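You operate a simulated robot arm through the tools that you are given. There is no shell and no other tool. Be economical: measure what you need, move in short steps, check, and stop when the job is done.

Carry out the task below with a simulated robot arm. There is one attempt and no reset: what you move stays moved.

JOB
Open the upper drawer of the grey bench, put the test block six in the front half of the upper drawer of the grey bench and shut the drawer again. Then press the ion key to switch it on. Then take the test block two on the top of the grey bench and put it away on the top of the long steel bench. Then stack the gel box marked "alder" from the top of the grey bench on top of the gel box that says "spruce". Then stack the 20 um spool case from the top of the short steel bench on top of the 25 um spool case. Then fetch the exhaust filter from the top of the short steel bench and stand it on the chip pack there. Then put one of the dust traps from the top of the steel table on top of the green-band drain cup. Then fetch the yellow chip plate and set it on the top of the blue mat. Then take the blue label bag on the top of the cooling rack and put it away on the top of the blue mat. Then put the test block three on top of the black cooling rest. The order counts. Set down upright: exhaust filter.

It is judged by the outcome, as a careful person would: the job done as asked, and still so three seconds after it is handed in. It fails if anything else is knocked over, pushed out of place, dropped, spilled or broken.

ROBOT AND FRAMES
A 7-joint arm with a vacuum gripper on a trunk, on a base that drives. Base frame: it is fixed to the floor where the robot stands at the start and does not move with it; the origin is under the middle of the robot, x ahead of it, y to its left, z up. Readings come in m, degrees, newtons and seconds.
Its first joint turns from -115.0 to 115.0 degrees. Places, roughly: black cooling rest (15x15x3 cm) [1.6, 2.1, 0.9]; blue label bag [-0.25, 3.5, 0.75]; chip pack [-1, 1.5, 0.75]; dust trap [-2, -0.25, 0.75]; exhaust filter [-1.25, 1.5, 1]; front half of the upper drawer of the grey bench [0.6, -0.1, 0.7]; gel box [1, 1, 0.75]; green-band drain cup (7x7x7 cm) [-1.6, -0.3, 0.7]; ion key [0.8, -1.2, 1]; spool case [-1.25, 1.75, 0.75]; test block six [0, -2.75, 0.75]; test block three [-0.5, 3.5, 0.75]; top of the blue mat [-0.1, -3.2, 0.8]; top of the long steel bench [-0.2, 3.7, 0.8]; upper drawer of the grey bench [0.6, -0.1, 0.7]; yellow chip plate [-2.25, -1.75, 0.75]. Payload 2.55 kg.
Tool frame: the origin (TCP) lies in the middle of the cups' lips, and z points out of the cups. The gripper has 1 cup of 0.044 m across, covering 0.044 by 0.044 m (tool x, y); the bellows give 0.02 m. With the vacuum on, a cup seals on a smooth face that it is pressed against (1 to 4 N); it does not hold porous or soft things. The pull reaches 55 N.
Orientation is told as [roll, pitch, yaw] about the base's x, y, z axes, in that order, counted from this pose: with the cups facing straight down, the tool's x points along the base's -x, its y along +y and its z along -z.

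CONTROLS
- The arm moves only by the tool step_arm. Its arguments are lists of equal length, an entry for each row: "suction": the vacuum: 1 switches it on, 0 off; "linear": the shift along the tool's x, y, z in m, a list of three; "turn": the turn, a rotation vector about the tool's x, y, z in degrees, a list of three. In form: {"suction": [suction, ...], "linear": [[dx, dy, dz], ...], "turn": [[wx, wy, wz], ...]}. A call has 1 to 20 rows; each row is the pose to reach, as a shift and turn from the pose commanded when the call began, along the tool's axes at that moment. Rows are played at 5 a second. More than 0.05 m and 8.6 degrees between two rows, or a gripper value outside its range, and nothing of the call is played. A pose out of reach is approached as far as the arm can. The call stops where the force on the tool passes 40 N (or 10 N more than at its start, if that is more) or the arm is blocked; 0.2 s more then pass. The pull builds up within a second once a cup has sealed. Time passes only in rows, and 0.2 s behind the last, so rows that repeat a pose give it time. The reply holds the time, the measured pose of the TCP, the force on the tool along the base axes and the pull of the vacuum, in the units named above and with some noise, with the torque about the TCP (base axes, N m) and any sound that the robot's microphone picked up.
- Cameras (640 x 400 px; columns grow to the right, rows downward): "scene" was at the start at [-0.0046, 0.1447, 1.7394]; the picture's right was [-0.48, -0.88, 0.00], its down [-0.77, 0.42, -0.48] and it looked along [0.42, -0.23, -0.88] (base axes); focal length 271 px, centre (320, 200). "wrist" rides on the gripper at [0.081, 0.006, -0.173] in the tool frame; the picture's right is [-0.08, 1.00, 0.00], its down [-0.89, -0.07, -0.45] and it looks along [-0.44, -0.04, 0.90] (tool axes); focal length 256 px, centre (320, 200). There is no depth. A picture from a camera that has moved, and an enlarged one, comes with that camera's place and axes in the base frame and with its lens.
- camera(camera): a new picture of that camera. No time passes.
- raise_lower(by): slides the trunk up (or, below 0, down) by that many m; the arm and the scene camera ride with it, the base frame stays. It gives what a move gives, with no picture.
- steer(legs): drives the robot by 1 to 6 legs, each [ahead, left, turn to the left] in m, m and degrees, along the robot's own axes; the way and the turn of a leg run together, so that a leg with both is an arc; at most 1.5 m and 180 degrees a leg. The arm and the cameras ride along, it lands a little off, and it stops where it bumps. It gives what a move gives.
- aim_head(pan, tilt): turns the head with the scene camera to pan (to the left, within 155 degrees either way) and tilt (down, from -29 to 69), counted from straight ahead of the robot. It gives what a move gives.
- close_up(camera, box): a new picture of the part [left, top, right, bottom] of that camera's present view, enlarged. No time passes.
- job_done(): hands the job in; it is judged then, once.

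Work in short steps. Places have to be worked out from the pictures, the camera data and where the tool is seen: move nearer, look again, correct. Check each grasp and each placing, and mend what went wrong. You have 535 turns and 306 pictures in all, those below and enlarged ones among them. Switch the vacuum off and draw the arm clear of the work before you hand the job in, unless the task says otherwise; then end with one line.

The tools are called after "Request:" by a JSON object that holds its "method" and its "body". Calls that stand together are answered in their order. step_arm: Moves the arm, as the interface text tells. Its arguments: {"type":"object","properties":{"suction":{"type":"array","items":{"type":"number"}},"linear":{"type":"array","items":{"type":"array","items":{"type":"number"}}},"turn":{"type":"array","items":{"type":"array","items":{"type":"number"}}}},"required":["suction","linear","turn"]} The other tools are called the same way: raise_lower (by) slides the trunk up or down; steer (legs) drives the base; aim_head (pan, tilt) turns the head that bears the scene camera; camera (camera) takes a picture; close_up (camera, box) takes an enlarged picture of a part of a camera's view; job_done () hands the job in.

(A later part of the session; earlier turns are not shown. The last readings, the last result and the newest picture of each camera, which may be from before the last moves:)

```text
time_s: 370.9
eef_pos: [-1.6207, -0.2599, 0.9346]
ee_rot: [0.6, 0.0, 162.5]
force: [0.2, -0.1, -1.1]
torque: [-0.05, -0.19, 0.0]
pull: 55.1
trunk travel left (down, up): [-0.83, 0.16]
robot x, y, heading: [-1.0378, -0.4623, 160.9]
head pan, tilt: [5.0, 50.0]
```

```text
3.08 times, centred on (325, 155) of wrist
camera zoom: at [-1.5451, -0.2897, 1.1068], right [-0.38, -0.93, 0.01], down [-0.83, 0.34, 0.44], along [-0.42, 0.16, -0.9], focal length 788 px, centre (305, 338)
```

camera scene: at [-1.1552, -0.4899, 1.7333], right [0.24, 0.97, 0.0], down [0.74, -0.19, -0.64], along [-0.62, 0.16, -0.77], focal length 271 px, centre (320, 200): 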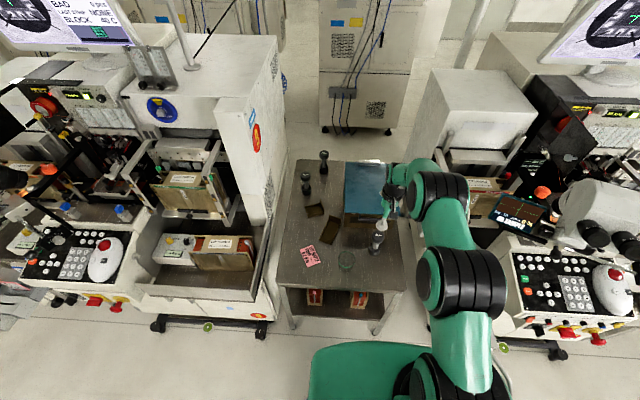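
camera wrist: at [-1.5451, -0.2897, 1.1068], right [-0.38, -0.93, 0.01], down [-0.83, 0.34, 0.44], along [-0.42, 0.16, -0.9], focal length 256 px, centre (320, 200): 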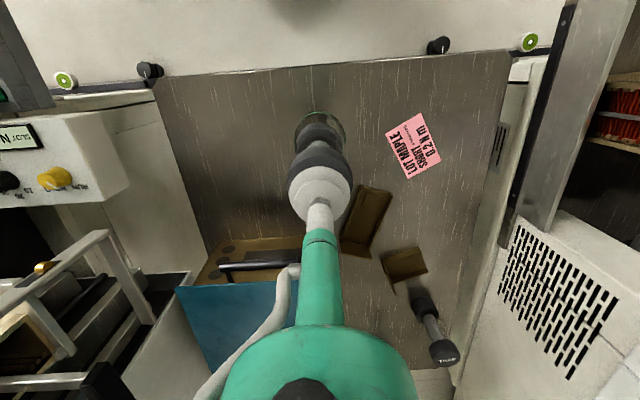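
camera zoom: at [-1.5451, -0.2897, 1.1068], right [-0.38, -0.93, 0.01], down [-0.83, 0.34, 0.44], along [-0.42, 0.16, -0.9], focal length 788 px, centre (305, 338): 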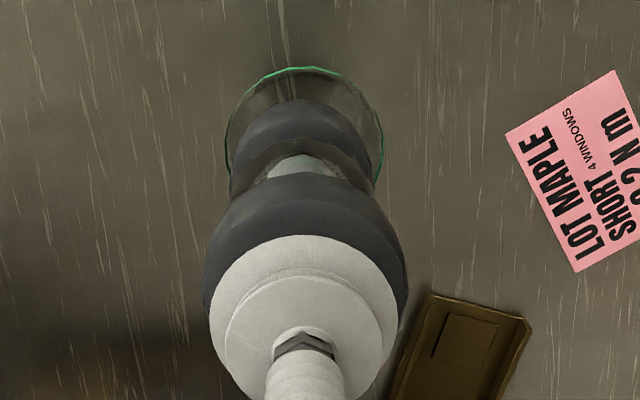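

The trap hangs ~5° tilted and 7 mm off the cup axis; I tilt the tool -5.5° to set it upright, then check.

Request:
{"method": "step_arm", "body": {"suction": [1, 1, 1], "linear": [[0, 0, 0], [0, 0, 0.02], [0, 0, 0.035]], "turn": [[0, -3, 0], [0, -5.5, 0], [0, -5.5, 0]]}}

Request:
{"method": "close_up", "body": {"camera": "scene", "box": [340, 190, 420, 260]}}

Request:
{"method": "close_up", "body": {"camera": "wrist", "box": [260, 90, 390, 220]}}

```text
time_s: 371.8
eef_pos: [-1.6209, -0.2601, 0.9]
ee_rot: [0.6, -5.5, 162.4]
force: [0.0, -0.4, -0.9]
torque: [-0.07, -0.15, -0.01]
pull: 55.2
trunk travel left (down, up): [-0.83, 0.16]
robot x, y, heading: [-1.0368, -0.4595, 160.9]
head pan, tilt: [5.0, 50.0]
```

```text
5.71 times, centred on (380, 225) of scene
camera zoom: at [-1.1127, -0.6292, 1.7333], right [0.24, 0.97, 0.0], down [0.74, -0.19, -0.64], along [-0.62, 0.16, -0.77], focal length 1551 px, centre (-23, 57)
```

zoom: 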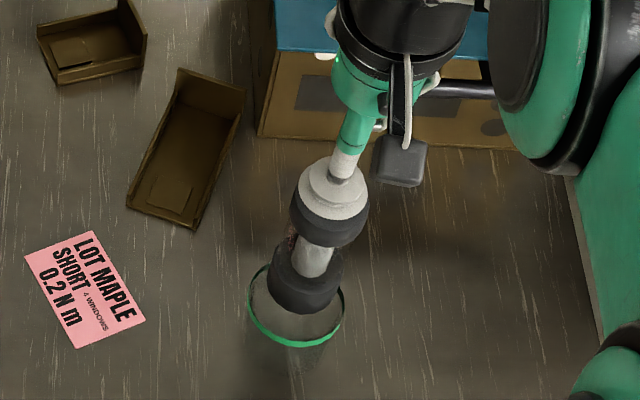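

```text
3.08 times, centred on (325, 155) of wrist
camera zoom: at [-1.5293, -0.294, 1.0631], right [-0.37, -0.93, 0.02], down [-0.78, 0.33, 0.53], along [-0.5, 0.18, -0.85], focal length 788 px, centre (305, 338)
```

zoom: 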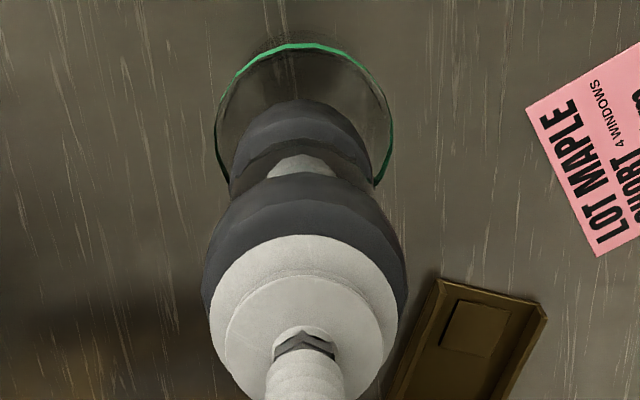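

Base is ~5 mm toward me relative to cup centre; I shift 5 mm forward and lower to about 1 cm above the rim.

Request:
{"method": "step_arm", "body": {"suction": [1, 1, 1], "linear": [[-0.005, 0, 0.005], [-0.007, 0, 0.015], [-0.007, 0, 0.022]], "turn": [[0, 0, 0], [0, 0, 0], [0, 0, 0]]}}

Request:
{"method": "step_arm", "body": {"suction": [1, 1, 1], "linear": [[0, 0, 0.004], [0, 0, 0.007], [0, 0, 0.01]], "turn": [[0, 0, 0], [0, 0, 0], [0, 0, 0]]}}

Request:
{"method": "close_up", "body": {"camera": "scene", "box": [340, 190, 420, 260]}}

```text
time_s: 372.6
eef_pos: [-1.6345, -0.2574, 0.8887]
ee_rot: [0.6, -6.7, 162.5]
force: [-2.0, 0.7, 33.2]
torque: [-0.31, -0.86, 0.04]
pull: 54.8
trunk travel left (down, up): [-0.83, 0.16]
robot x, y, heading: [-1.0337, -0.464, 160.7]
head pan, tilt: [5.0, 50.0]
```

```text
time_s: 373.4
eef_pos: [-1.6356, -0.2563, 0.8796]
ee_rot: [0.6, -6.8, 162.5]
force: [-2.1, 1.4, 40.1]
torque: [-0.37, -1.06, 0.0]
pull: 54.9
trunk travel left (down, up): [-0.83, 0.16]
robot x, y, heading: [-1.034, -0.4608, 160.6]
head pan, tilt: [5.0, 50.0]
```

```text
5.71 times, centred on (380, 225) of scene
camera zoom: at [-1.1071, -0.6316, 1.7334], right [0.24, 0.97, 0.0], down [0.74, -0.19, -0.65], along [-0.63, 0.16, -0.76], focal length 1551 px, centre (-23, 57)
```

zoom: 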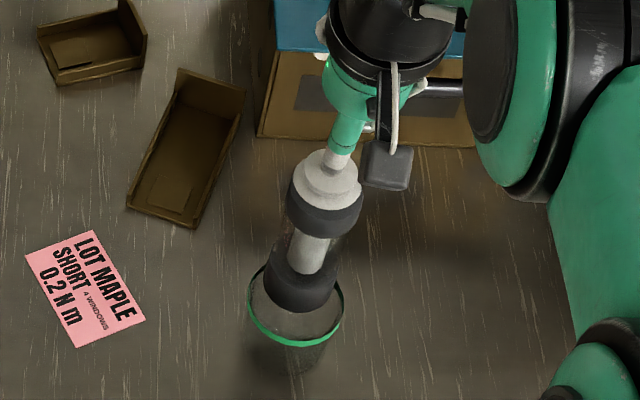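

The cup's top is solid—contact at TCP ≈0.889, pressed too hard. I ease up 1.2 cm and shift back 8 mm to re-centre.

Request:
{"method": "step_arm", "body": {"suction": [1, 1, 1, 1], "linear": [[0, 0, -0.01], [0, 0, -0.02], [0.012, 0, -0.025], [0.012, 0, -0.025]], "turn": [[0, 0.5, 0], [0, 1, 0], [0, 1, 0], [0, 1, 0]]}}

Request:
{"method": "close_up", "body": {"camera": "scene", "box": [340, 190, 420, 260]}}

Request:
{"method": "close_up", "body": {"camera": "wrist", "box": [260, 90, 390, 220]}}

```text
time_s: 374.4
eef_pos: [-1.6146, -0.2626, 0.8908]
ee_rot: [0.7, -4.4, 162.4]
force: [0.2, -0.9, -1.7]
torque: [-0.2, -0.35, -0.01]
pull: 54.6
trunk travel left (down, up): [-0.83, 0.16]
robot x, y, heading: [-1.0358, -0.4594, 160.7]
head pan, tilt: [5.0, 50.0]
```

```text
5.71 times, centred on (380, 225) of scene
camera zoom: at [-1.1133, -0.6295, 1.7332], right [0.24, 0.97, 0.0], down [0.74, -0.19, -0.64], along [-0.62, 0.16, -0.77], focal length 1551 px, centre (-23, 57)
```

zoom: 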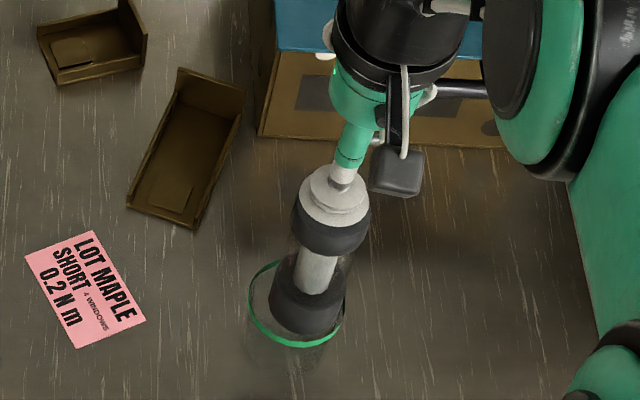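

```text
3.08 times, centred on (325, 155) of wrist
camera zoom: at [-1.5274, -0.2952, 1.0565], right [-0.37, -0.93, 0.02], down [-0.79, 0.33, 0.51], along [-0.48, 0.18, -0.86], focal length 788 px, centre (305, 338)
```

zoom: 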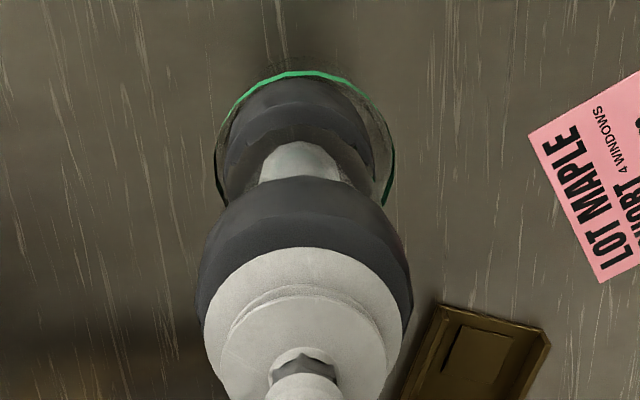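

The trap swings base-toward-me by ~5° more. I raise 1 cm, tilt the tool to about -10°, and shift forward 7 mm.

Request:
{"method": "step_arm", "body": {"suction": [1, 1, 1, 1], "linear": [[0, 0, -0.012], [-0.004, 0, -0.014], [-0.007, 0, -0.014], [-0.007, 0, -0.014]], "turn": [[0, 0, 0], [0, -3, 0], [0, -5.5, 0], [0, -5.5, 0]]}}

Request:
{"method": "close_up", "body": {"camera": "scene", "box": [340, 190, 420, 260]}}

Request:
{"method": "close_up", "body": {"camera": "wrist", "box": [260, 90, 390, 220]}}

```text
time_s: 375.4
eef_pos: [-1.622, -0.2606, 0.9064]
ee_rot: [0.6, -10.0, 162.4]
force: [0.3, -0.4, -0.8]
torque: [-0.14, -0.39, 0.02]
pull: 55.4
trunk travel left (down, up): [-0.83, 0.16]
robot x, y, heading: [-1.0356, -0.4619, 160.7]
head pan, tilt: [5.0, 50.0]
```

```text
5.71 times, centred on (380, 225) of scene
camera zoom: at [-1.1128, -0.6296, 1.7333], right [0.24, 0.97, 0.0], down [0.74, -0.19, -0.64], along [-0.62, 0.16, -0.77], focal length 1551 px, centre (-23, 57)
```

zoom: 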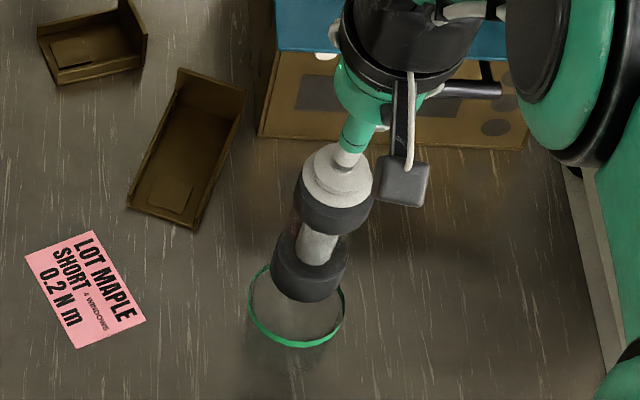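

```text
3.08 times, centred on (325, 155) of wrist
camera zoom: at [-1.5188, -0.2978, 1.0624], right [-0.37, -0.93, 0.02], down [-0.74, 0.31, 0.59], along [-0.56, 0.2, -0.8], focal length 788 px, centre (305, 338)
```

zoom: 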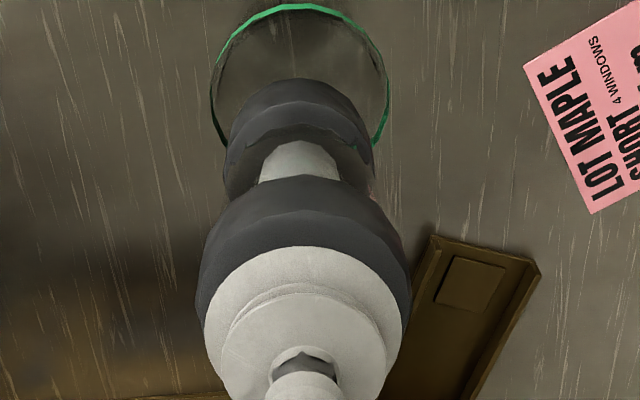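

Base now over the cup centre. Lower in small steps watching the force.

Request:
{"method": "step_arm", "body": {"suction": [1, 1], "linear": [[0.001, 0, 0.006], [0.002, 0, 0.011]], "turn": [[0, 0, 0], [0, 0, 0]]}}

Request:
{"method": "step_arm", "body": {"suction": [1, 1], "linear": [[0.0005, 0, 0.003], [0.001, 0, 0.006]], "turn": [[0, 0, 0], [0, 0, 0]]}}

```text
time_s: 375.9
eef_pos: [-1.6226, -0.2608, 0.8969]
ee_rot: [0.6, -10.1, 162.4]
force: [-0.2, 0.3, -2.6]
torque: [-0.14, -0.34, 0.03]
pull: 55.5
trunk travel left (down, up): [-0.83, 0.16]
robot x, y, heading: [-1.0316, -0.4628, 161.1]
head pan, tilt: [5.0, 50.0]
```

```text
time_s: 376.6
eef_pos: [-1.6223, -0.2592, 0.8901]
ee_rot: [0.6, -10.0, 162.4]
force: [-0.3, -0.3, -1.7]
torque: [-0.14, -0.31, 0.0]
pull: 55.5
trunk travel left (down, up): [-0.83, 0.16]
robot x, y, heading: [-1.0349, -0.4596, 160.9]
head pan, tilt: [5.0, 50.0]
```

Request:
{"method": "step_arm", "body": {"suction": [1, 1], "linear": [[0.0005, 0, 0.003], [0.001, 0, 0.006]], "turn": [[0, 0, 0], [0, 0, 0]]}}

Request:
{"method": "close_up", "body": {"camera": "scene", "box": [340, 190, 420, 260]}}

```text
time_s: 377.1
eef_pos: [-1.6219, -0.2613, 0.8826]
ee_rot: [0.7, -10.0, 162.4]
force: [-0.1, -0.5, 0.1]
torque: [-0.13, -0.36, -0.01]
pull: 54.7
trunk travel left (down, up): [-0.83, 0.16]
robot x, y, heading: [-1.0328, -0.462, 160.7]
head pan, tilt: [5.0, 50.0]
```

```text
5.71 times, centred on (380, 225) of scene
camera zoom: at [-1.1125, -0.6297, 1.7333], right [0.24, 0.97, 0.0], down [0.74, -0.19, -0.64], along [-0.62, 0.16, -0.77], focal length 1551 px, centre (-23, 57)
```

zoom: 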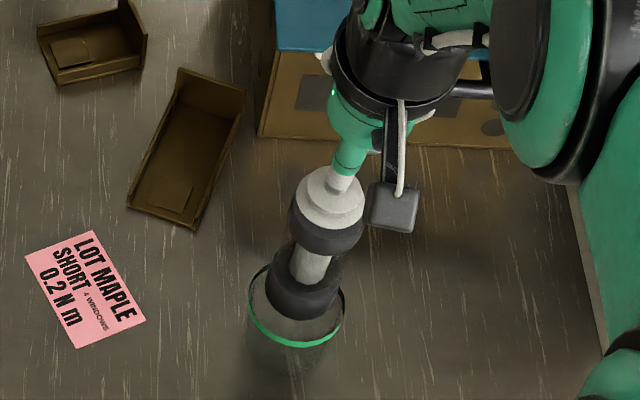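

Request:
{"method": "step_arm", "body": {"suction": [1, 1], "linear": [[0.0005, 0, 0.003], [0.001, 0, 0.006]], "turn": [[0, 0, 0], [0, 0, 0]]}}

Request:
{"method": "step_arm", "body": {"suction": [1, 1], "linear": [[0.0005, 0, 0.002], [0.001, 0, 0.004]], "turn": [[0, 0, 0], [0, 0, 0]]}}

```text
time_s: 377.8
eef_pos: [-1.6235, -0.2595, 0.8825]
ee_rot: [0.7, -10.6, 162.4]
force: [1.1, -0.2, 18.3]
torque: [-0.27, -0.94, 0.03]
pull: 54.7
trunk travel left (down, up): [-0.83, 0.16]
robot x, y, heading: [-1.0358, -0.4636, 160.7]
head pan, tilt: [5.0, 50.0]
```

```text
time_s: 378.4
eef_pos: [-1.6253, -0.2592, 0.8793]
ee_rot: [0.6, -10.8, 162.4]
force: [-0.7, 0.2, 31.4]
torque: [-0.31, -0.94, 0.03]
pull: 55.0
trunk travel left (down, up): [-0.83, 0.16]
robot x, y, heading: [-1.0333, -0.4579, 161.1]
head pan, tilt: [5.0, 50.0]
```

The torque indicates the near edge of the base touches first, so the trap was upright with a vertical tool, just gripped ~15 mm off-centre. I raise 2 cm and turn the tool back to ~-1°.

Request:
{"method": "step_arm", "body": {"suction": [1, 1, 1, 1], "linear": [[0, 0, -0.02], [0, 0, -0.025], [0, 0, -0.025], [0, 0, -0.025]], "turn": [[0, 0, 0], [0, 5, 0], [0, 9, 0], [0, 9, 0]]}}

Request:
{"method": "close_up", "body": {"camera": "scene", "box": [340, 190, 420, 260]}}

Request:
{"method": "close_up", "body": {"camera": "wrist", "box": [260, 90, 390, 220]}}

```text
time_s: 379.4
eef_pos: [-1.6166, -0.2621, 0.8978]
ee_rot: [0.6, -0.8, 162.5]
force: [0.7, 0.5, -2.1]
torque: [-0.15, -0.34, -0.01]
pull: 54.8
trunk travel left (down, up): [-0.83, 0.16]
robot x, y, heading: [-1.0356, -0.4577, 160.7]
head pan, tilt: [5.0, 50.0]
```

```text
5.71 times, centred on (380, 225) of scene
camera zoom: at [-1.1121, -0.6299, 1.7332], right [0.24, 0.97, 0.0], down [0.74, -0.19, -0.64], along [-0.62, 0.16, -0.77], focal length 1551 px, centre (-23, 57)
```

zoom: 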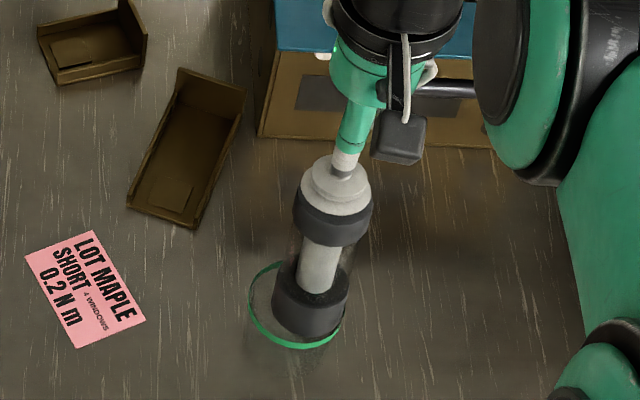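

```text
3.08 times, centred on (325, 155) of wrist
camera zoom: at [-1.5385, -0.2915, 1.0688], right [-0.37, -0.93, 0.01], down [-0.82, 0.34, 0.46], along [-0.43, 0.16, -0.89], focal length 788 px, centre (305, 338)
```

zoom: 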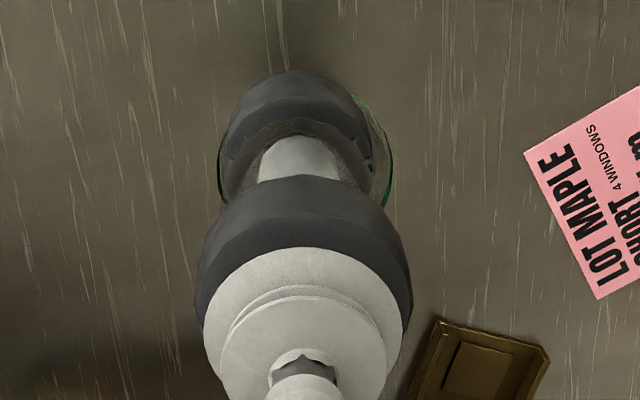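

I set pitch to about -5° with the base over the cup centre (TCP 1.4 cm further forward), and lower gently.

Request:
{"method": "step_arm", "body": {"suction": [1, 1, 1], "linear": [[-0.008, 0, 0], [-0.014, 0, 0], [-0.014, 0, 0]], "turn": [[0, -2, 0], [0, -4, 0], [0, -4, 0]]}}

Request:
{"method": "step_arm", "body": {"suction": [1, 1], "linear": [[0, 0, 0.004], [0.001, 0, 0.008]], "turn": [[0, 0, 0], [0, 0, 0]]}}

Request:
{"method": "close_up", "body": {"camera": "scene", "box": [340, 190, 420, 260]}}

```text
time_s: 380.1
eef_pos: [-1.6322, -0.2577, 0.8992]
ee_rot: [0.7, -5.0, 162.4]
force: [0.3, 0.4, -1.7]
torque: [-0.13, -0.32, 0.03]
pull: 54.9
trunk travel left (down, up): [-0.83, 0.16]
robot x, y, heading: [-1.0346, -0.4643, 160.7]
head pan, tilt: [5.0, 50.0]
```

```text
time_s: 380.8
eef_pos: [-1.6314, -0.2572, 0.891]
ee_rot: [0.6, -5.0, 162.4]
force: [1.1, -0.4, -0.9]
torque: [-0.12, -0.34, 0.02]
pull: 54.6
trunk travel left (down, up): [-0.83, 0.16]
robot x, y, heading: [-1.0362, -0.4581, 160.7]
head pan, tilt: [5.0, 50.0]
```

```text
5.71 times, centred on (380, 225) of scene
camera zoom: at [-1.1126, -0.6297, 1.7333], right [0.24, 0.97, 0.0], down [0.74, -0.19, -0.64], along [-0.62, 0.16, -0.77], focal length 1551 px, centre (-23, 57)
```

zoom: 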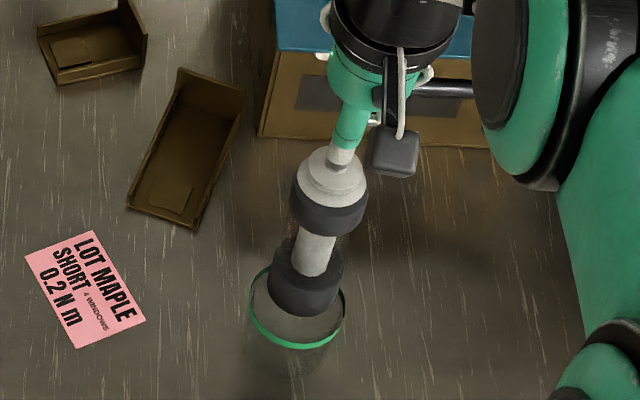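

Request:
{"method": "step_arm", "body": {"suction": [1, 1], "linear": [[0.001, 0, 0.003], [0.0015, 0, 0.006]], "turn": [[0, 0, 0], [0, 0, 0]]}}

Request:
{"method": "step_arm", "body": {"suction": [1, 1], "linear": [[0.0005, 0, 0.002], [0.001, 0, 0.004]], "turn": [[0, 0, 0], [0, 0, 0]]}}

```text
time_s: 381.4
eef_pos: [-1.6295, -0.2582, 0.8841]
ee_rot: [0.6, -5.1, 162.5]
force: [-0.1, 0.6, -1.6]
torque: [-0.1, -0.34, 0.02]
pull: 54.8
trunk travel left (down, up): [-0.83, 0.16]
robot x, y, heading: [-1.034, -0.4556, 160.8]
head pan, tilt: [5.0, 50.0]
```

```text
time_s: 381.9
eef_pos: [-1.6288, -0.2584, 0.8804]
ee_rot: [0.6, -5.0, 162.4]
force: [-0.7, 0.6, -1.1]
torque: [-0.09, -0.32, 0.0]
pull: 54.8
trunk travel left (down, up): [-0.83, 0.16]
robot x, y, heading: [-1.0357, -0.4643, 160.9]
head pan, tilt: [5.0, 50.0]
```

Request:
{"method": "step_arm", "body": {"suction": [1, 1], "linear": [[0.0005, 0, 0.002], [0.001, 0, 0.004]], "turn": [[0, 0, 0], [0, 0, 0]]}}

Request:
{"method": "step_arm", "body": {"suction": [1, 1], "linear": [[0.0005, 0, 0.002], [0.001, 0, 0.004]], "turn": [[0, 0, 0], [0, 0, 0]]}}

```text
time_s: 382.6
eef_pos: [-1.6293, -0.2572, 0.8787]
ee_rot: [0.6, -5.4, 162.4]
force: [1.9, -0.7, 12.2]
torque: [-0.19, -0.57, 0.04]
pull: 54.8
trunk travel left (down, up): [-0.83, 0.16]
robot x, y, heading: [-1.0378, -0.4629, 160.7]
head pan, tilt: [5.0, 50.0]
```

```text
time_s: 383.1
eef_pos: [-1.6291, -0.2579, 0.8778]
ee_rot: [0.7, -5.7, 162.4]
force: [1.0, 0.7, 29.4]
torque: [-0.19, -0.77, 0.04]
pull: 55.0
trunk travel left (down, up): [-0.83, 0.16]
robot x, y, heading: [-1.0333, -0.459, 160.8]
head pan, tilt: [5.0, 50.0]
```

Contact seems flush (moment arm ≈ base centre). Ease the force, then release and rise straight along the tool.

Request:
{"method": "step_arm", "body": {"suction": [1, 0, 0, 0, 0, 0, 0], "linear": [[0, 0, -0.003], [0, 0, -0.003], [0, 0, -0.003], [0, 0, -0.003], [0, 0, -0.005], [0, 0, -0.01], [0, 0, -0.02]], "turn": [[0, 0, 0], [0, 0, 0], [0, 0, 0], [0, 0, 0], [0, 0, 0], [0, 0, 0], [0, 0, 0]]}}

Request:
{"method": "close_up", "body": {"camera": "scene", "box": [340, 190, 420, 260]}}

```text
time_s: 384.8
eef_pos: [-1.6255, -0.259, 0.8901]
ee_rot: [0.6, -5.0, 162.3]
force: [0.0, 0.1, 1.3]
torque: [0.01, 0.03, 0.02]
pull: 0.1
trunk travel left (down, up): [-0.83, 0.16]
robot x, y, heading: [-1.0329, -0.4625, 160.7]
head pan, tilt: [5.0, 50.0]
```

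```text
5.71 times, centred on (380, 225) of scene
camera zoom: at [-1.1124, -0.6298, 1.7332], right [0.24, 0.97, 0.0], down [0.74, -0.19, -0.64], along [-0.62, 0.16, -0.77], focal length 1551 px, centre (-23, 57)
```

zoom: 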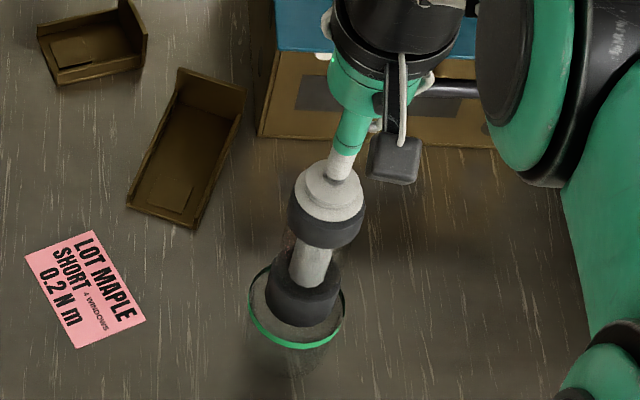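

Rise further and look.

Request:
{"method": "step_arm", "body": {"suction": [0, 0, 0], "linear": [[0, 0, -0.03], [0, 0, -0.06], [0, 0, -0.08]], "turn": [[0, 0, 0], [0, 2, 0], [0, 4.5, 0]]}}

Request:
{"method": "close_up", "body": {"camera": "scene", "box": [340, 190, 420, 260]}}

Request:
{"method": "camera", "body": {"camera": "wrist"}}

```text
time_s: 385.6
eef_pos: [-1.6209, -0.2608, 0.97]
ee_rot: [0.6, -0.5, 162.4]
force: [0.9, 1.1, 0.1]
torque: [0.02, 0.0, -0.01]
pull: 0.0
trunk travel left (down, up): [-0.83, 0.16]
robot x, y, heading: [-1.0337, -0.4616, 160.5]
head pan, tilt: [5.0, 50.0]
```

```text
5.71 times, centred on (380, 225) of scene
camera zoom: at [-1.1127, -0.6297, 1.7332], right [0.24, 0.97, 0.0], down [0.74, -0.19, -0.64], along [-0.62, 0.16, -0.77], focal length 1551 px, centre (-23, 57)
```

zoom: 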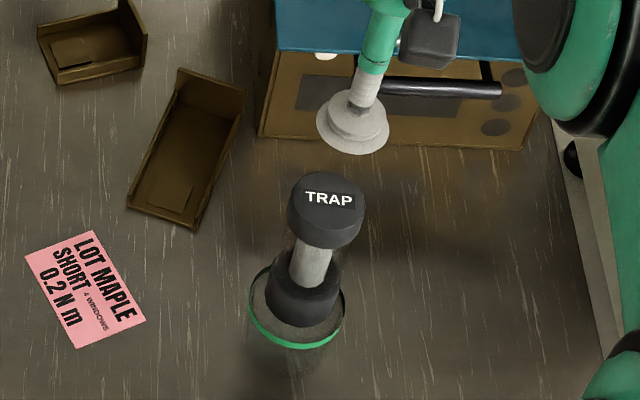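

```text
126 pictures are left
camera wrist: at [-1.5432, -0.2895, 1.1424], right [-0.38, -0.93, 0.01], down [-0.83, 0.34, 0.45], along [-0.42, 0.16, -0.89], focal length 256 px, centre (320, 200)
```

wrist: 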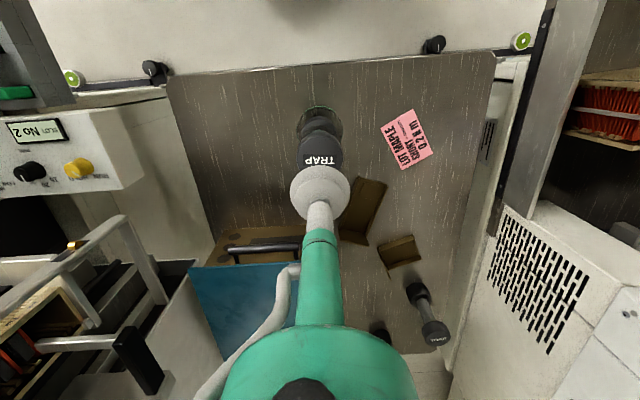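

Trap stands upright on the cup. Next: yellow chip plate near (-2.25,-1.75). I back out, strafe left along the machine row, and look.

Request:
{"method": "steer", "body": {"legs": [[-0.45, 0, 0], [0, 0.8, 0], [0, 0.75, 0]]}}

Request:
{"method": "aim_head", "body": {"pan": 0, "tilt": 40}}

Request:
{"method": "camera", "body": {"camera": "scene"}}

```text
time_s: 395.9
eef_pos: [-1.7081, -1.8898, 0.9711]
ee_rot: [0.7, -0.6, 162.7]
force: [0.4, -0.9, 0.0]
torque: [0.04, 0.03, 0.01]
pull: 0.1
trunk travel left (down, up): [-0.83, 0.16]
robot x, y, heading: [-1.1223, -2.0931, 161.1]
head pan, tilt: [5.0, 50.0]
```

```text
time_s: 396.6
eef_pos: [-1.7073, -1.8888, 0.971]
ee_rot: [0.6, -0.5, 162.8]
force: [-0.4, -0.7, 0.8]
torque: [0.04, 0.01, -0.02]
pull: 0.1
trunk travel left (down, up): [-0.83, 0.16]
robot x, y, heading: [-1.1197, -2.0877, 160.8]
head pan, tilt: [0.0, 40.0]
```

```text
125 pictures are left
camera scene: at [-1.2038, -2.2478, 1.7474], right [0.32, 0.95, 0.0], down [0.61, -0.21, -0.77], along [-0.72, 0.25, -0.64], focal length 271 px, centre (320, 200)
```

scene: 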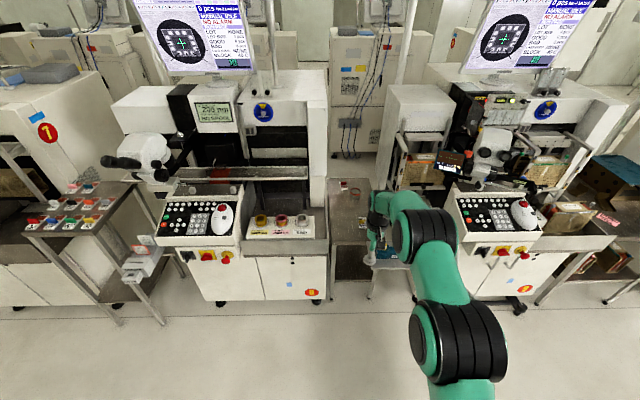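

Request:
{"method": "close_up", "body": {"camera": "scene", "box": [310, 165, 420, 285]}}

Request:
{"method": "camera", "body": {"camera": "wrist"}}

```text
3.33 times, centred on (365, 225) of scene
camera zoom: at [-1.2038, -2.2478, 1.7474], right [0.32, 0.95, 0.0], down [0.61, -0.21, -0.77], along [-0.72, 0.25, -0.64], focal length 905 px, centre (170, 117)
```

zoom: 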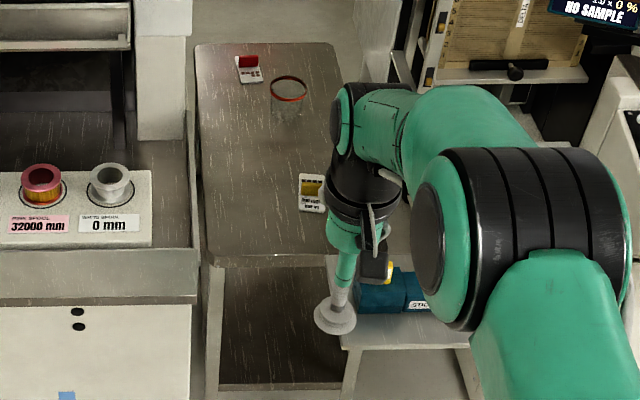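

```text
123 pictures are left
camera wrist: at [-1.6302, -1.9183, 1.1424], right [-0.37, -0.93, 0.01], down [-0.83, 0.34, 0.45], along [-0.42, 0.16, -0.89], focal length 256 px, centre (320, 200)
```

wrist: 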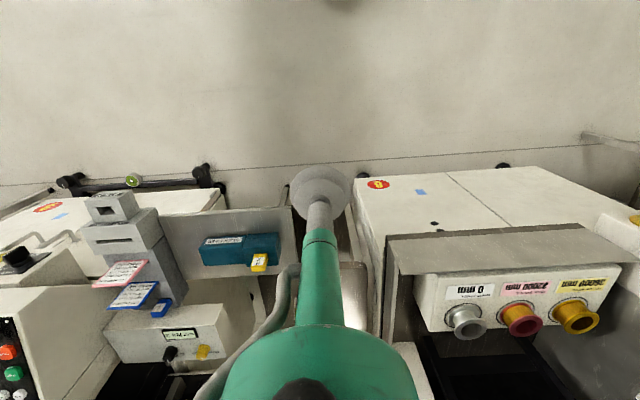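

The yellow chip plate lies near the front of this table, ≈(-2.13,-1.68). I drive right 6 cm and forward 0.36 m and look.

Request:
{"method": "steer", "body": {"legs": [[0, -0.065, 0], [0.36, 0, 0]]}}

Request:
{"method": "camera", "body": {"camera": "wrist"}}

Request:
{"method": "aim_head", "body": {"pan": 0, "tilt": 50}}

Request:
{"method": "camera", "body": {"camera": "scene"}}

```text
time_s: 399.5
eef_pos: [-2.0252, -1.7135, 0.9708]
ee_rot: [0.6, -0.4, 162.8]
force: [0.2, 0.2, -0.5]
torque: [-0.04, -0.02, 0.01]
pull: 0.0
trunk travel left (down, up): [-0.83, 0.16]
robot x, y, heading: [-1.4352, -1.9116, 161.1]
head pan, tilt: [0.0, 40.0]
```

```text
122 pictures are left
camera wrist: at [-1.9472, -1.7419, 1.1422], right [-0.37, -0.93, 0.01], down [-0.83, 0.34, 0.45], along [-0.42, 0.16, -0.89], focal length 256 px, centre (320, 200)
```

wrist: 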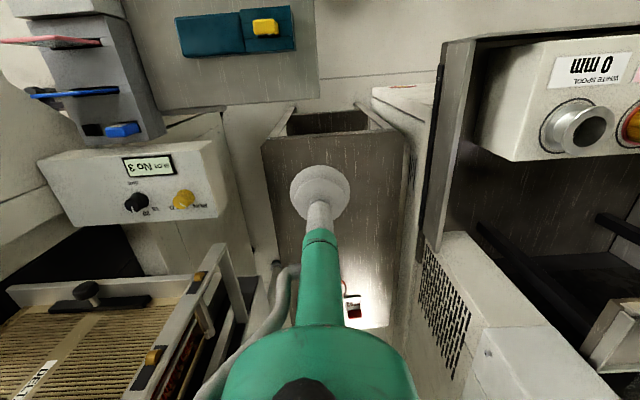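

```text
time_s: 400.2
eef_pos: [-2.0244, -1.7131, 0.9714]
ee_rot: [0.6, -0.5, 162.8]
force: [-0.3, -0.1, 0.2]
torque: [0.05, -0.02, 0.02]
pull: 0.0
trunk travel left (down, up): [-0.83, 0.16]
robot x, y, heading: [-1.4348, -1.9132, 160.9]
head pan, tilt: [0.0, 50.0]
```

```text
121 pictures are left
camera scene: at [-1.5123, -2.0738, 1.7333], right [0.32, 0.95, 0.0], down [0.72, -0.25, -0.64], along [-0.61, 0.21, -0.77], focal length 271 px, centre (320, 200)
```

scene: 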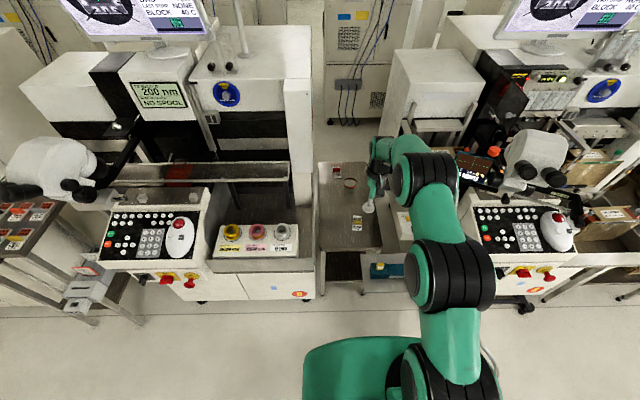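

Request:
{"method": "close_up", "body": {"camera": "scene", "box": [310, 160, 420, 290]}}

Request:
{"method": "close_up", "body": {"camera": "scene", "box": [340, 205, 380, 235]}}

```text
3.08 times, centred on (365, 225) of scene
camera zoom: at [-1.5123, -2.0738, 1.7333], right [0.32, 0.95, 0.0], down [0.72, -0.25, -0.64], along [-0.61, 0.21, -0.77], focal length 835 px, centre (182, 123)
```

zoom: 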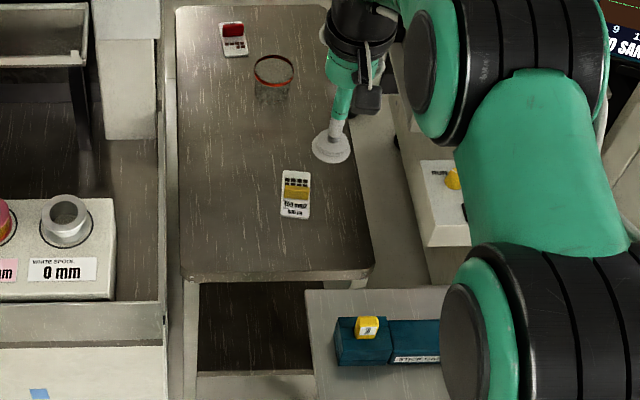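

```text
13.33 times, centred on (360, 220) of scene
camera zoom: at [-1.5123, -2.0738, 1.7333], right [0.32, 0.95, 0.0], down [0.72, -0.25, -0.64], along [-0.61, 0.21, -0.77], focal length 3618 px, centre (-213, -67)
```

zoom: 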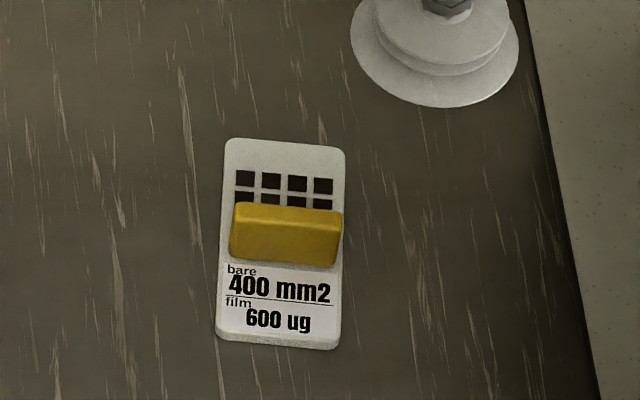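

The yellow chip plate is a small white plate with a yellow bar, at ≈(-2.18,-1.65,0.64). I go forward 0.13 m and lower 0.15 m with the tool shifted left, to view it closely with the wrist camera.

Request:
{"method": "steer", "body": {"legs": [[0.13, 0.07, 0]]}}

Request:
{"method": "raise_lower", "body": {"by": -0.15}}

Request:
{"method": "camera", "body": {"camera": "wrist"}}

```text
time_s: 401.6
eef_pos: [-2.1689, -1.7388, 0.9711]
ee_rot: [0.6, -0.5, 162.8]
force: [-0.8, -0.5, 0.2]
torque: [0.01, -0.05, 0.02]
pull: 0.0
trunk travel left (down, up): [-0.83, 0.16]
robot x, y, heading: [-1.5824, -1.9409, 161.1]
head pan, tilt: [0.0, 50.0]
```

```text
time_s: 403.3
eef_pos: [-2.1689, -1.739, 0.8209]
ee_rot: [0.5, -0.5, 162.8]
force: [0.3, 0.0, -0.1]
torque: [0.0, 0.0, 0.01]
pull: 0.0
trunk travel left (down, up): [-0.68, 0.31]
robot x, y, heading: [-1.5863, -1.9389, 161.2]
head pan, tilt: [0.0, 50.0]
```

```text
118 pictures are left
camera wrist: at [-2.0911, -1.7679, 0.9926], right [-0.37, -0.93, 0.01], down [-0.83, 0.33, 0.45], along [-0.42, 0.16, -0.89], focal length 256 px, centre (320, 200)
```

wrist: 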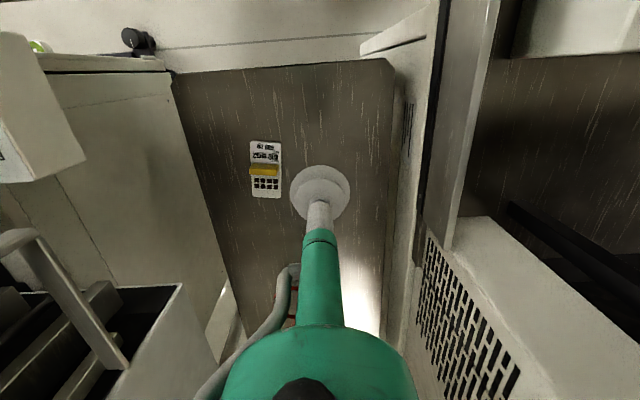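

Request:
{"method": "close_up", "body": {"camera": "wrist", "box": [230, 130, 310, 210]}}

```text
5.00 times, centred on (270, 170) of wrist
camera zoom: at [-2.0911, -1.7679, 0.9926], right [-0.37, -0.93, 0.01], down [-0.83, 0.33, 0.45], along [-0.42, 0.16, -0.89], focal length 1280 px, centre (570, 350)
```

zoom: 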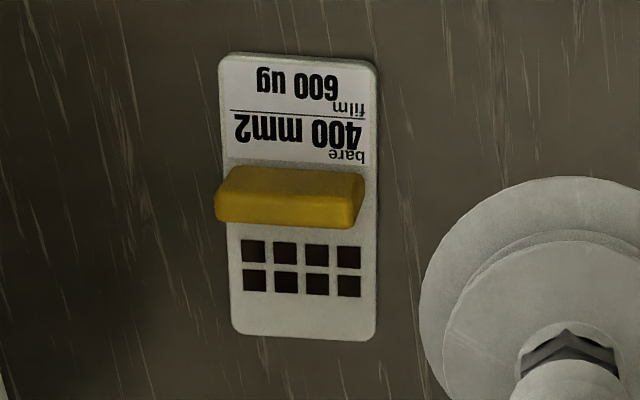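

The plate's only raised part is the central yellow bar. I move the tool over its centre (-2.180,-1.651) and down to z≈0.72, then look.

Request:
{"method": "step_arm", "body": {"suction": [0, 0, 0, 0], "linear": [[-0.015, -0.04, 0], [-0.0365, -0.081, 0.02], [-0.0365, -0.081, 0.06], [-0.0365, -0.081, 0.1]], "turn": [[0, 0, 0], [0, 0, 0], [0, 0, 0], [0, 0, 0]]}}

Request:
{"method": "close_up", "body": {"camera": "wrist", "box": [240, 100, 400, 220]}}

Request:
{"method": "close_up", "body": {"camera": "scene", "box": [340, 190, 430, 260]}}

```text
refused: row 2 steps farther than a row can; nothing moved
```

```text
3.33 times, centred on (320, 160) of wrist
camera zoom: at [-2.0911, -1.7679, 0.9926], right [-0.37, -0.93, 0.01], down [-0.83, 0.33, 0.45], along [-0.42, 0.16, -0.89], focal length 853 px, centre (320, 333)
```

zoom: 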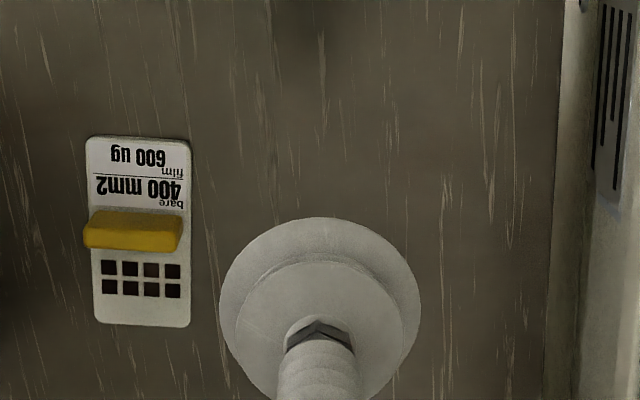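

```text
5.71 times, centred on (385, 225) of scene
camera zoom: at [-1.6564, -2.0991, 1.5833], right [0.32, 0.95, 0.0], down [0.73, -0.25, -0.64], along [-0.61, 0.21, -0.77], focal length 1551 px, centre (-51, 57)
```

zoom: 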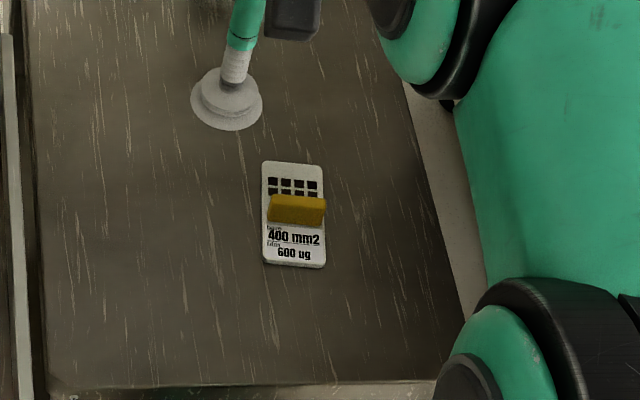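

Request:
{"method": "steer", "body": {"legs": [[0.035, -0.081, 0]]}}

Request:
{"method": "step_arm", "body": {"suction": [0, 0, 0], "linear": [[0, 0, 0.04], [0, 0, 0.08], [0, 0, 0.1]], "turn": [[0, 0, 0], [0, 0, 0], [0, 0, 0]]}}

Request:
{"method": "close_up", "body": {"camera": "wrist", "box": [240, 100, 400, 220]}}

Request:
{"method": "close_up", "body": {"camera": "scene", "box": [340, 190, 430, 260]}}

```text
time_s: 404.4
eef_pos: [-2.1751, -1.6502, 0.8209]
ee_rot: [0.8, -0.5, 162.9]
force: [0.3, 0.8, 0.2]
torque: [-0.01, 0.01, 0.01]
pull: 0.1
trunk travel left (down, up): [-0.68, 0.31]
robot x, y, heading: [-1.5867, -1.8474, 161.2]
head pan, tilt: [0.0, 50.0]
```

```text
time_s: 405.2
eef_pos: [-2.1779, -1.651, 0.7205]
ee_rot: [0.5, -0.6, 162.9]
force: [-0.4, -0.1, -0.9]
torque: [0.01, -0.03, 0.01]
pull: 0.1
trunk travel left (down, up): [-0.68, 0.31]
robot x, y, heading: [-1.5878, -1.847, 161.2]
head pan, tilt: [0.0, 50.0]
```

```text
3.33 times, centred on (320, 160) of wrist
camera zoom: at [-2.1001, -1.6809, 0.8922], right [-0.37, -0.93, 0.01], down [-0.83, 0.33, 0.45], along [-0.42, 0.16, -0.89], focal length 853 px, centre (320, 333)
```

zoom: 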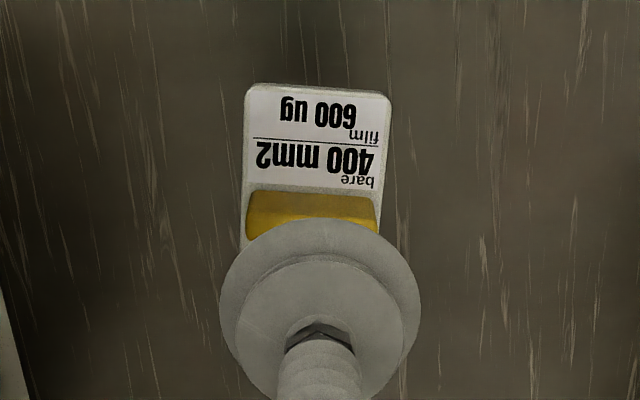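

```text
5.71 times, centred on (385, 225) of scene
camera zoom: at [-1.6636, -2.011, 1.5833], right [0.32, 0.95, 0.0], down [0.73, -0.25, -0.64], along [-0.61, 0.21, -0.77], focal length 1551 px, centre (-51, 57)
```

zoom: 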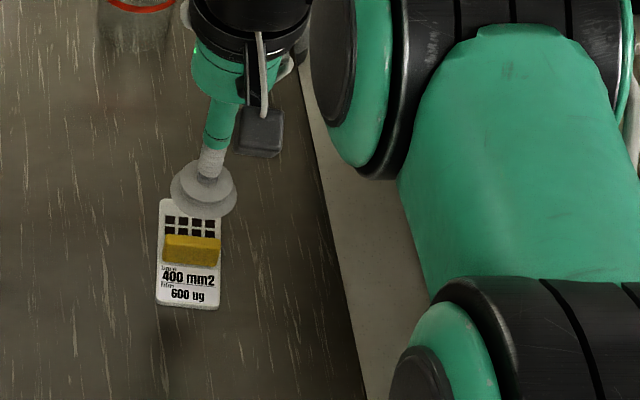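

Aligned on the bar. Descend with suction and press.

Request:
{"method": "step_arm", "body": {"suction": [1, 1, 1, 1, 1], "linear": [[0.002, 0.002, 0.03], [0.002, 0.002, 0.05], [0.002, 0.002, 0.056], [0.002, 0.002, 0.062], [0.002, 0.002, 0.062]], "turn": [[0, 0, 0], [0, 0, 0], [0, 0, 0], [0, 0, 0], [0, 0, 0]]}}

Request:
{"method": "step_arm", "body": {"suction": [1, 1, 1, 1], "linear": [[0, 0, 0.004], [0, 0, 0.008], [0, 0, 0.012], [0, 0, 0.012]], "turn": [[0, 0, 0], [0, 0, 0], [0, 0, 0], [0, 0, 0]]}}

```text
time_s: 406.4
eef_pos: [-2.1768, -1.6543, 0.6586]
ee_rot: [0.7, -0.6, 162.9]
force: [0.4, 0.1, 0.2]
torque: [-0.01, 0.01, -0.01]
pull: 0.0
trunk travel left (down, up): [-0.68, 0.31]
robot x, y, heading: [-1.587, -1.8495, 161.3]
head pan, tilt: [0.0, 50.0]
```

```text
time_s: 407.4
eef_pos: [-2.1759, -1.6553, 0.647]
ee_rot: [0.6, -0.5, 162.9]
force: [0.2, 0.7, 2.6]
torque: [0.02, 0.01, 0.0]
pull: 0.1
trunk travel left (down, up): [-0.68, 0.31]
robot x, y, heading: [-1.5892, -1.8524, 161.2]
head pan, tilt: [0.0, 50.0]
```

Request:
{"method": "step_arm", "body": {"suction": [1, 1, 1, 1], "linear": [[0, 0, 0.004], [0, 0, 0.008], [0, 0, 0.01], [0, 0, 0.01]], "turn": [[0, 0, 0], [0, 0, 0], [0, 0, 0], [0, 0, 0]]}}

```text
time_s: 408.4
eef_pos: [-2.1764, -1.6554, 0.6375]
ee_rot: [0.6, -0.5, 163.0]
force: [2.0, -1.4, 4.4]
torque: [0.02, 0.04, -0.04]
pull: 0.0
trunk travel left (down, up): [-0.68, 0.31]
robot x, y, heading: [-1.5863, -1.847, 161.2]
head pan, tilt: [0.0, 50.0]
```

No seal on the bar. I raise, move 27 mm toward me onto the label area, and try there.

Request:
{"method": "step_arm", "body": {"suction": [1, 1, 1, 1], "linear": [[0, 0, -0.03], [0.015, -0.001, -0.035], [0.028, -0.002, -0.035], [0.028, -0.002, -0.035]], "turn": [[0, 0, 0], [0, 0, 0], [0, 0, 0], [0, 0, 0]]}}

Request:
{"method": "close_up", "body": {"camera": "wrist", "box": [240, 130, 400, 250]}}

Request:
{"method": "close_up", "body": {"camera": "scene", "box": [330, 200, 390, 250]}}

```text
time_s: 409.4
eef_pos: [-2.1486, -1.6613, 0.6727]
ee_rot: [0.6, -0.5, 162.8]
force: [-0.6, 0.7, 0.3]
torque: [-0.01, 0.01, 0.0]
pull: 0.1
trunk travel left (down, up): [-0.68, 0.31]
robot x, y, heading: [-1.5873, -1.8479, 161.0]
head pan, tilt: [0.0, 50.0]
```

```text
3.33 times, centred on (320, 190) of wrist
camera zoom: at [-2.0708, -1.69, 0.8432], right [-0.37, -0.93, 0.01], down [-0.83, 0.33, 0.45], along [-0.42, 0.16, -0.89], focal length 853 px, centre (320, 233)
```

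zoom: 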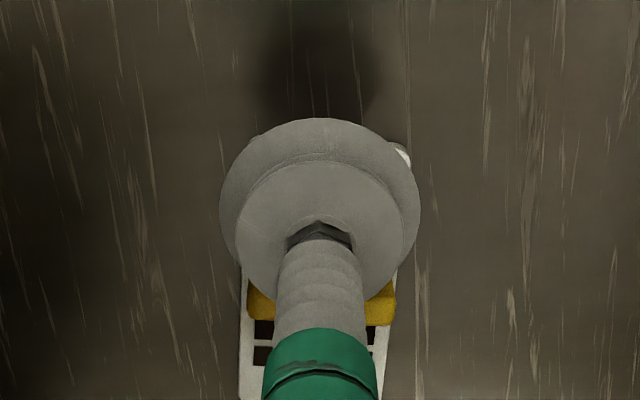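

```text
8.00 times, centred on (360, 225) of scene
camera zoom: at [-1.6635, -2.0111, 1.5832], right [0.32, 0.95, 0.0], down [0.73, -0.25, -0.64], along [-0.61, 0.21, -0.77], focal length 2171 px, centre (0, 0)
```

zoom: 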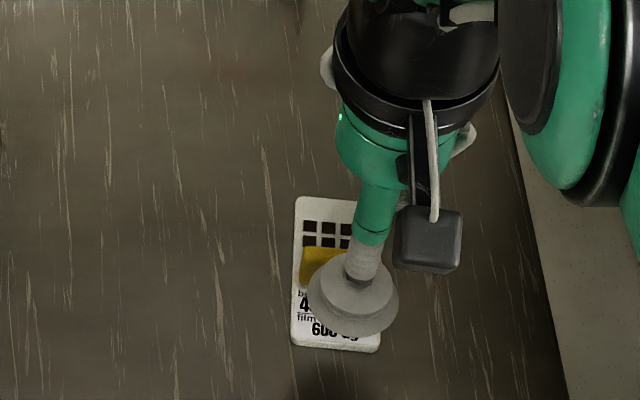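

Shift 4.5 mm left, 3 mm forward, then press.

Request:
{"method": "step_arm", "body": {"suction": [1, 1, 1, 1, 1], "linear": [[-0.003, 0.0045, 0.015], [-0.003, 0.0045, 0.025], [-0.003, 0.0045, 0.032], [-0.003, 0.0045, 0.038], [-0.003, 0.0045, 0.038]], "turn": [[0, 0, 0], [0, 0, 0], [0, 0, 0], [0, 0, 0], [0, 0, 0]]}}

Request:
{"method": "step_arm", "body": {"suction": [1, 1, 1, 1], "linear": [[0, 0, 0.003], [0, 0, 0.006], [0, 0, 0.009], [0, 0, 0.009]], "turn": [[0, 0, 0], [0, 0, 0], [0, 0, 0], [0, 0, 0]]}}

```text
time_s: 410.6
eef_pos: [-2.1526, -1.6652, 0.6347]
ee_rot: [0.6, -0.5, 162.9]
force: [-0.7, 0.4, 0.5]
torque: [-0.02, 0.01, 0.0]
pull: 0.1
trunk travel left (down, up): [-0.68, 0.31]
robot x, y, heading: [-1.5893, -1.8497, 161.4]
head pan, tilt: [0.0, 50.0]
```

```text
time_s: 411.6
eef_pos: [-2.1527, -1.6651, 0.6247]
ee_rot: [0.6, -0.5, 162.8]
force: [-0.9, -0.5, 0.0]
torque: [-0.02, 0.02, 0.01]
pull: 0.0
trunk travel left (down, up): [-0.68, 0.31]
robot x, y, heading: [-1.5906, -1.8488, 161.3]
head pan, tilt: [0.0, 50.0]
```

Request:
{"method": "step_arm", "body": {"suction": [1, 1, 1, 1], "linear": [[0, 0, 0.003], [0, 0, 0.006], [0, 0, 0.009], [0, 0, 0.009]], "turn": [[0, 0, 0], [0, 0, 0], [0, 0, 0], [0, 0, 0]]}}

Request:
{"method": "close_up", "body": {"camera": "wrist", "box": [240, 130, 400, 250]}}

Request:
{"method": "close_up", "body": {"camera": "scene", "box": [330, 200, 390, 250]}}

```text
time_s: 412.6
eef_pos: [-2.1538, -1.6651, 0.6162]
ee_rot: [0.5, -0.6, 162.9]
force: [0.1, -0.4, 3.4]
torque: [-0.02, 0.0, -0.01]
pull: 0.1
trunk travel left (down, up): [-0.68, 0.31]
robot x, y, heading: [-1.5898, -1.8482, 161.3]
head pan, tilt: [0.0, 50.0]
```

```text
3.33 times, centred on (320, 190) of wrist
camera zoom: at [-2.076, -1.6938, 0.7877], right [-0.37, -0.93, 0.01], down [-0.83, 0.33, 0.45], along [-0.43, 0.16, -0.89], focal length 853 px, centre (320, 233)
```

zoom: 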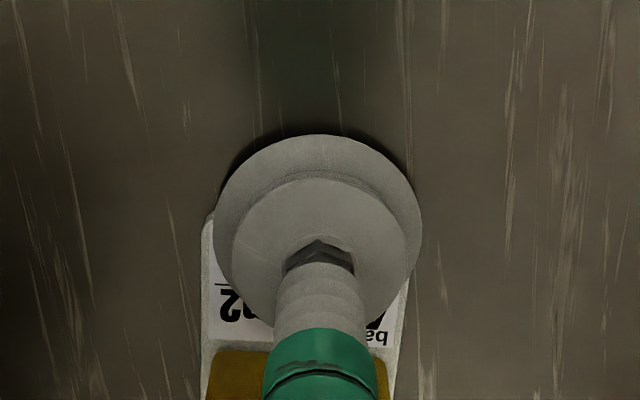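

```text
8.00 times, centred on (360, 225) of scene
camera zoom: at [-1.6628, -2.0113, 1.5833], right [0.32, 0.95, 0.0], down [0.72, -0.25, -0.64], along [-0.61, 0.21, -0.77], focal length 2171 px, centre (0, 0)
```

zoom: 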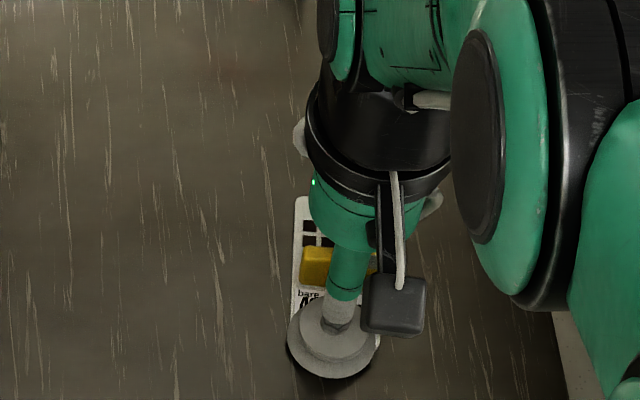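

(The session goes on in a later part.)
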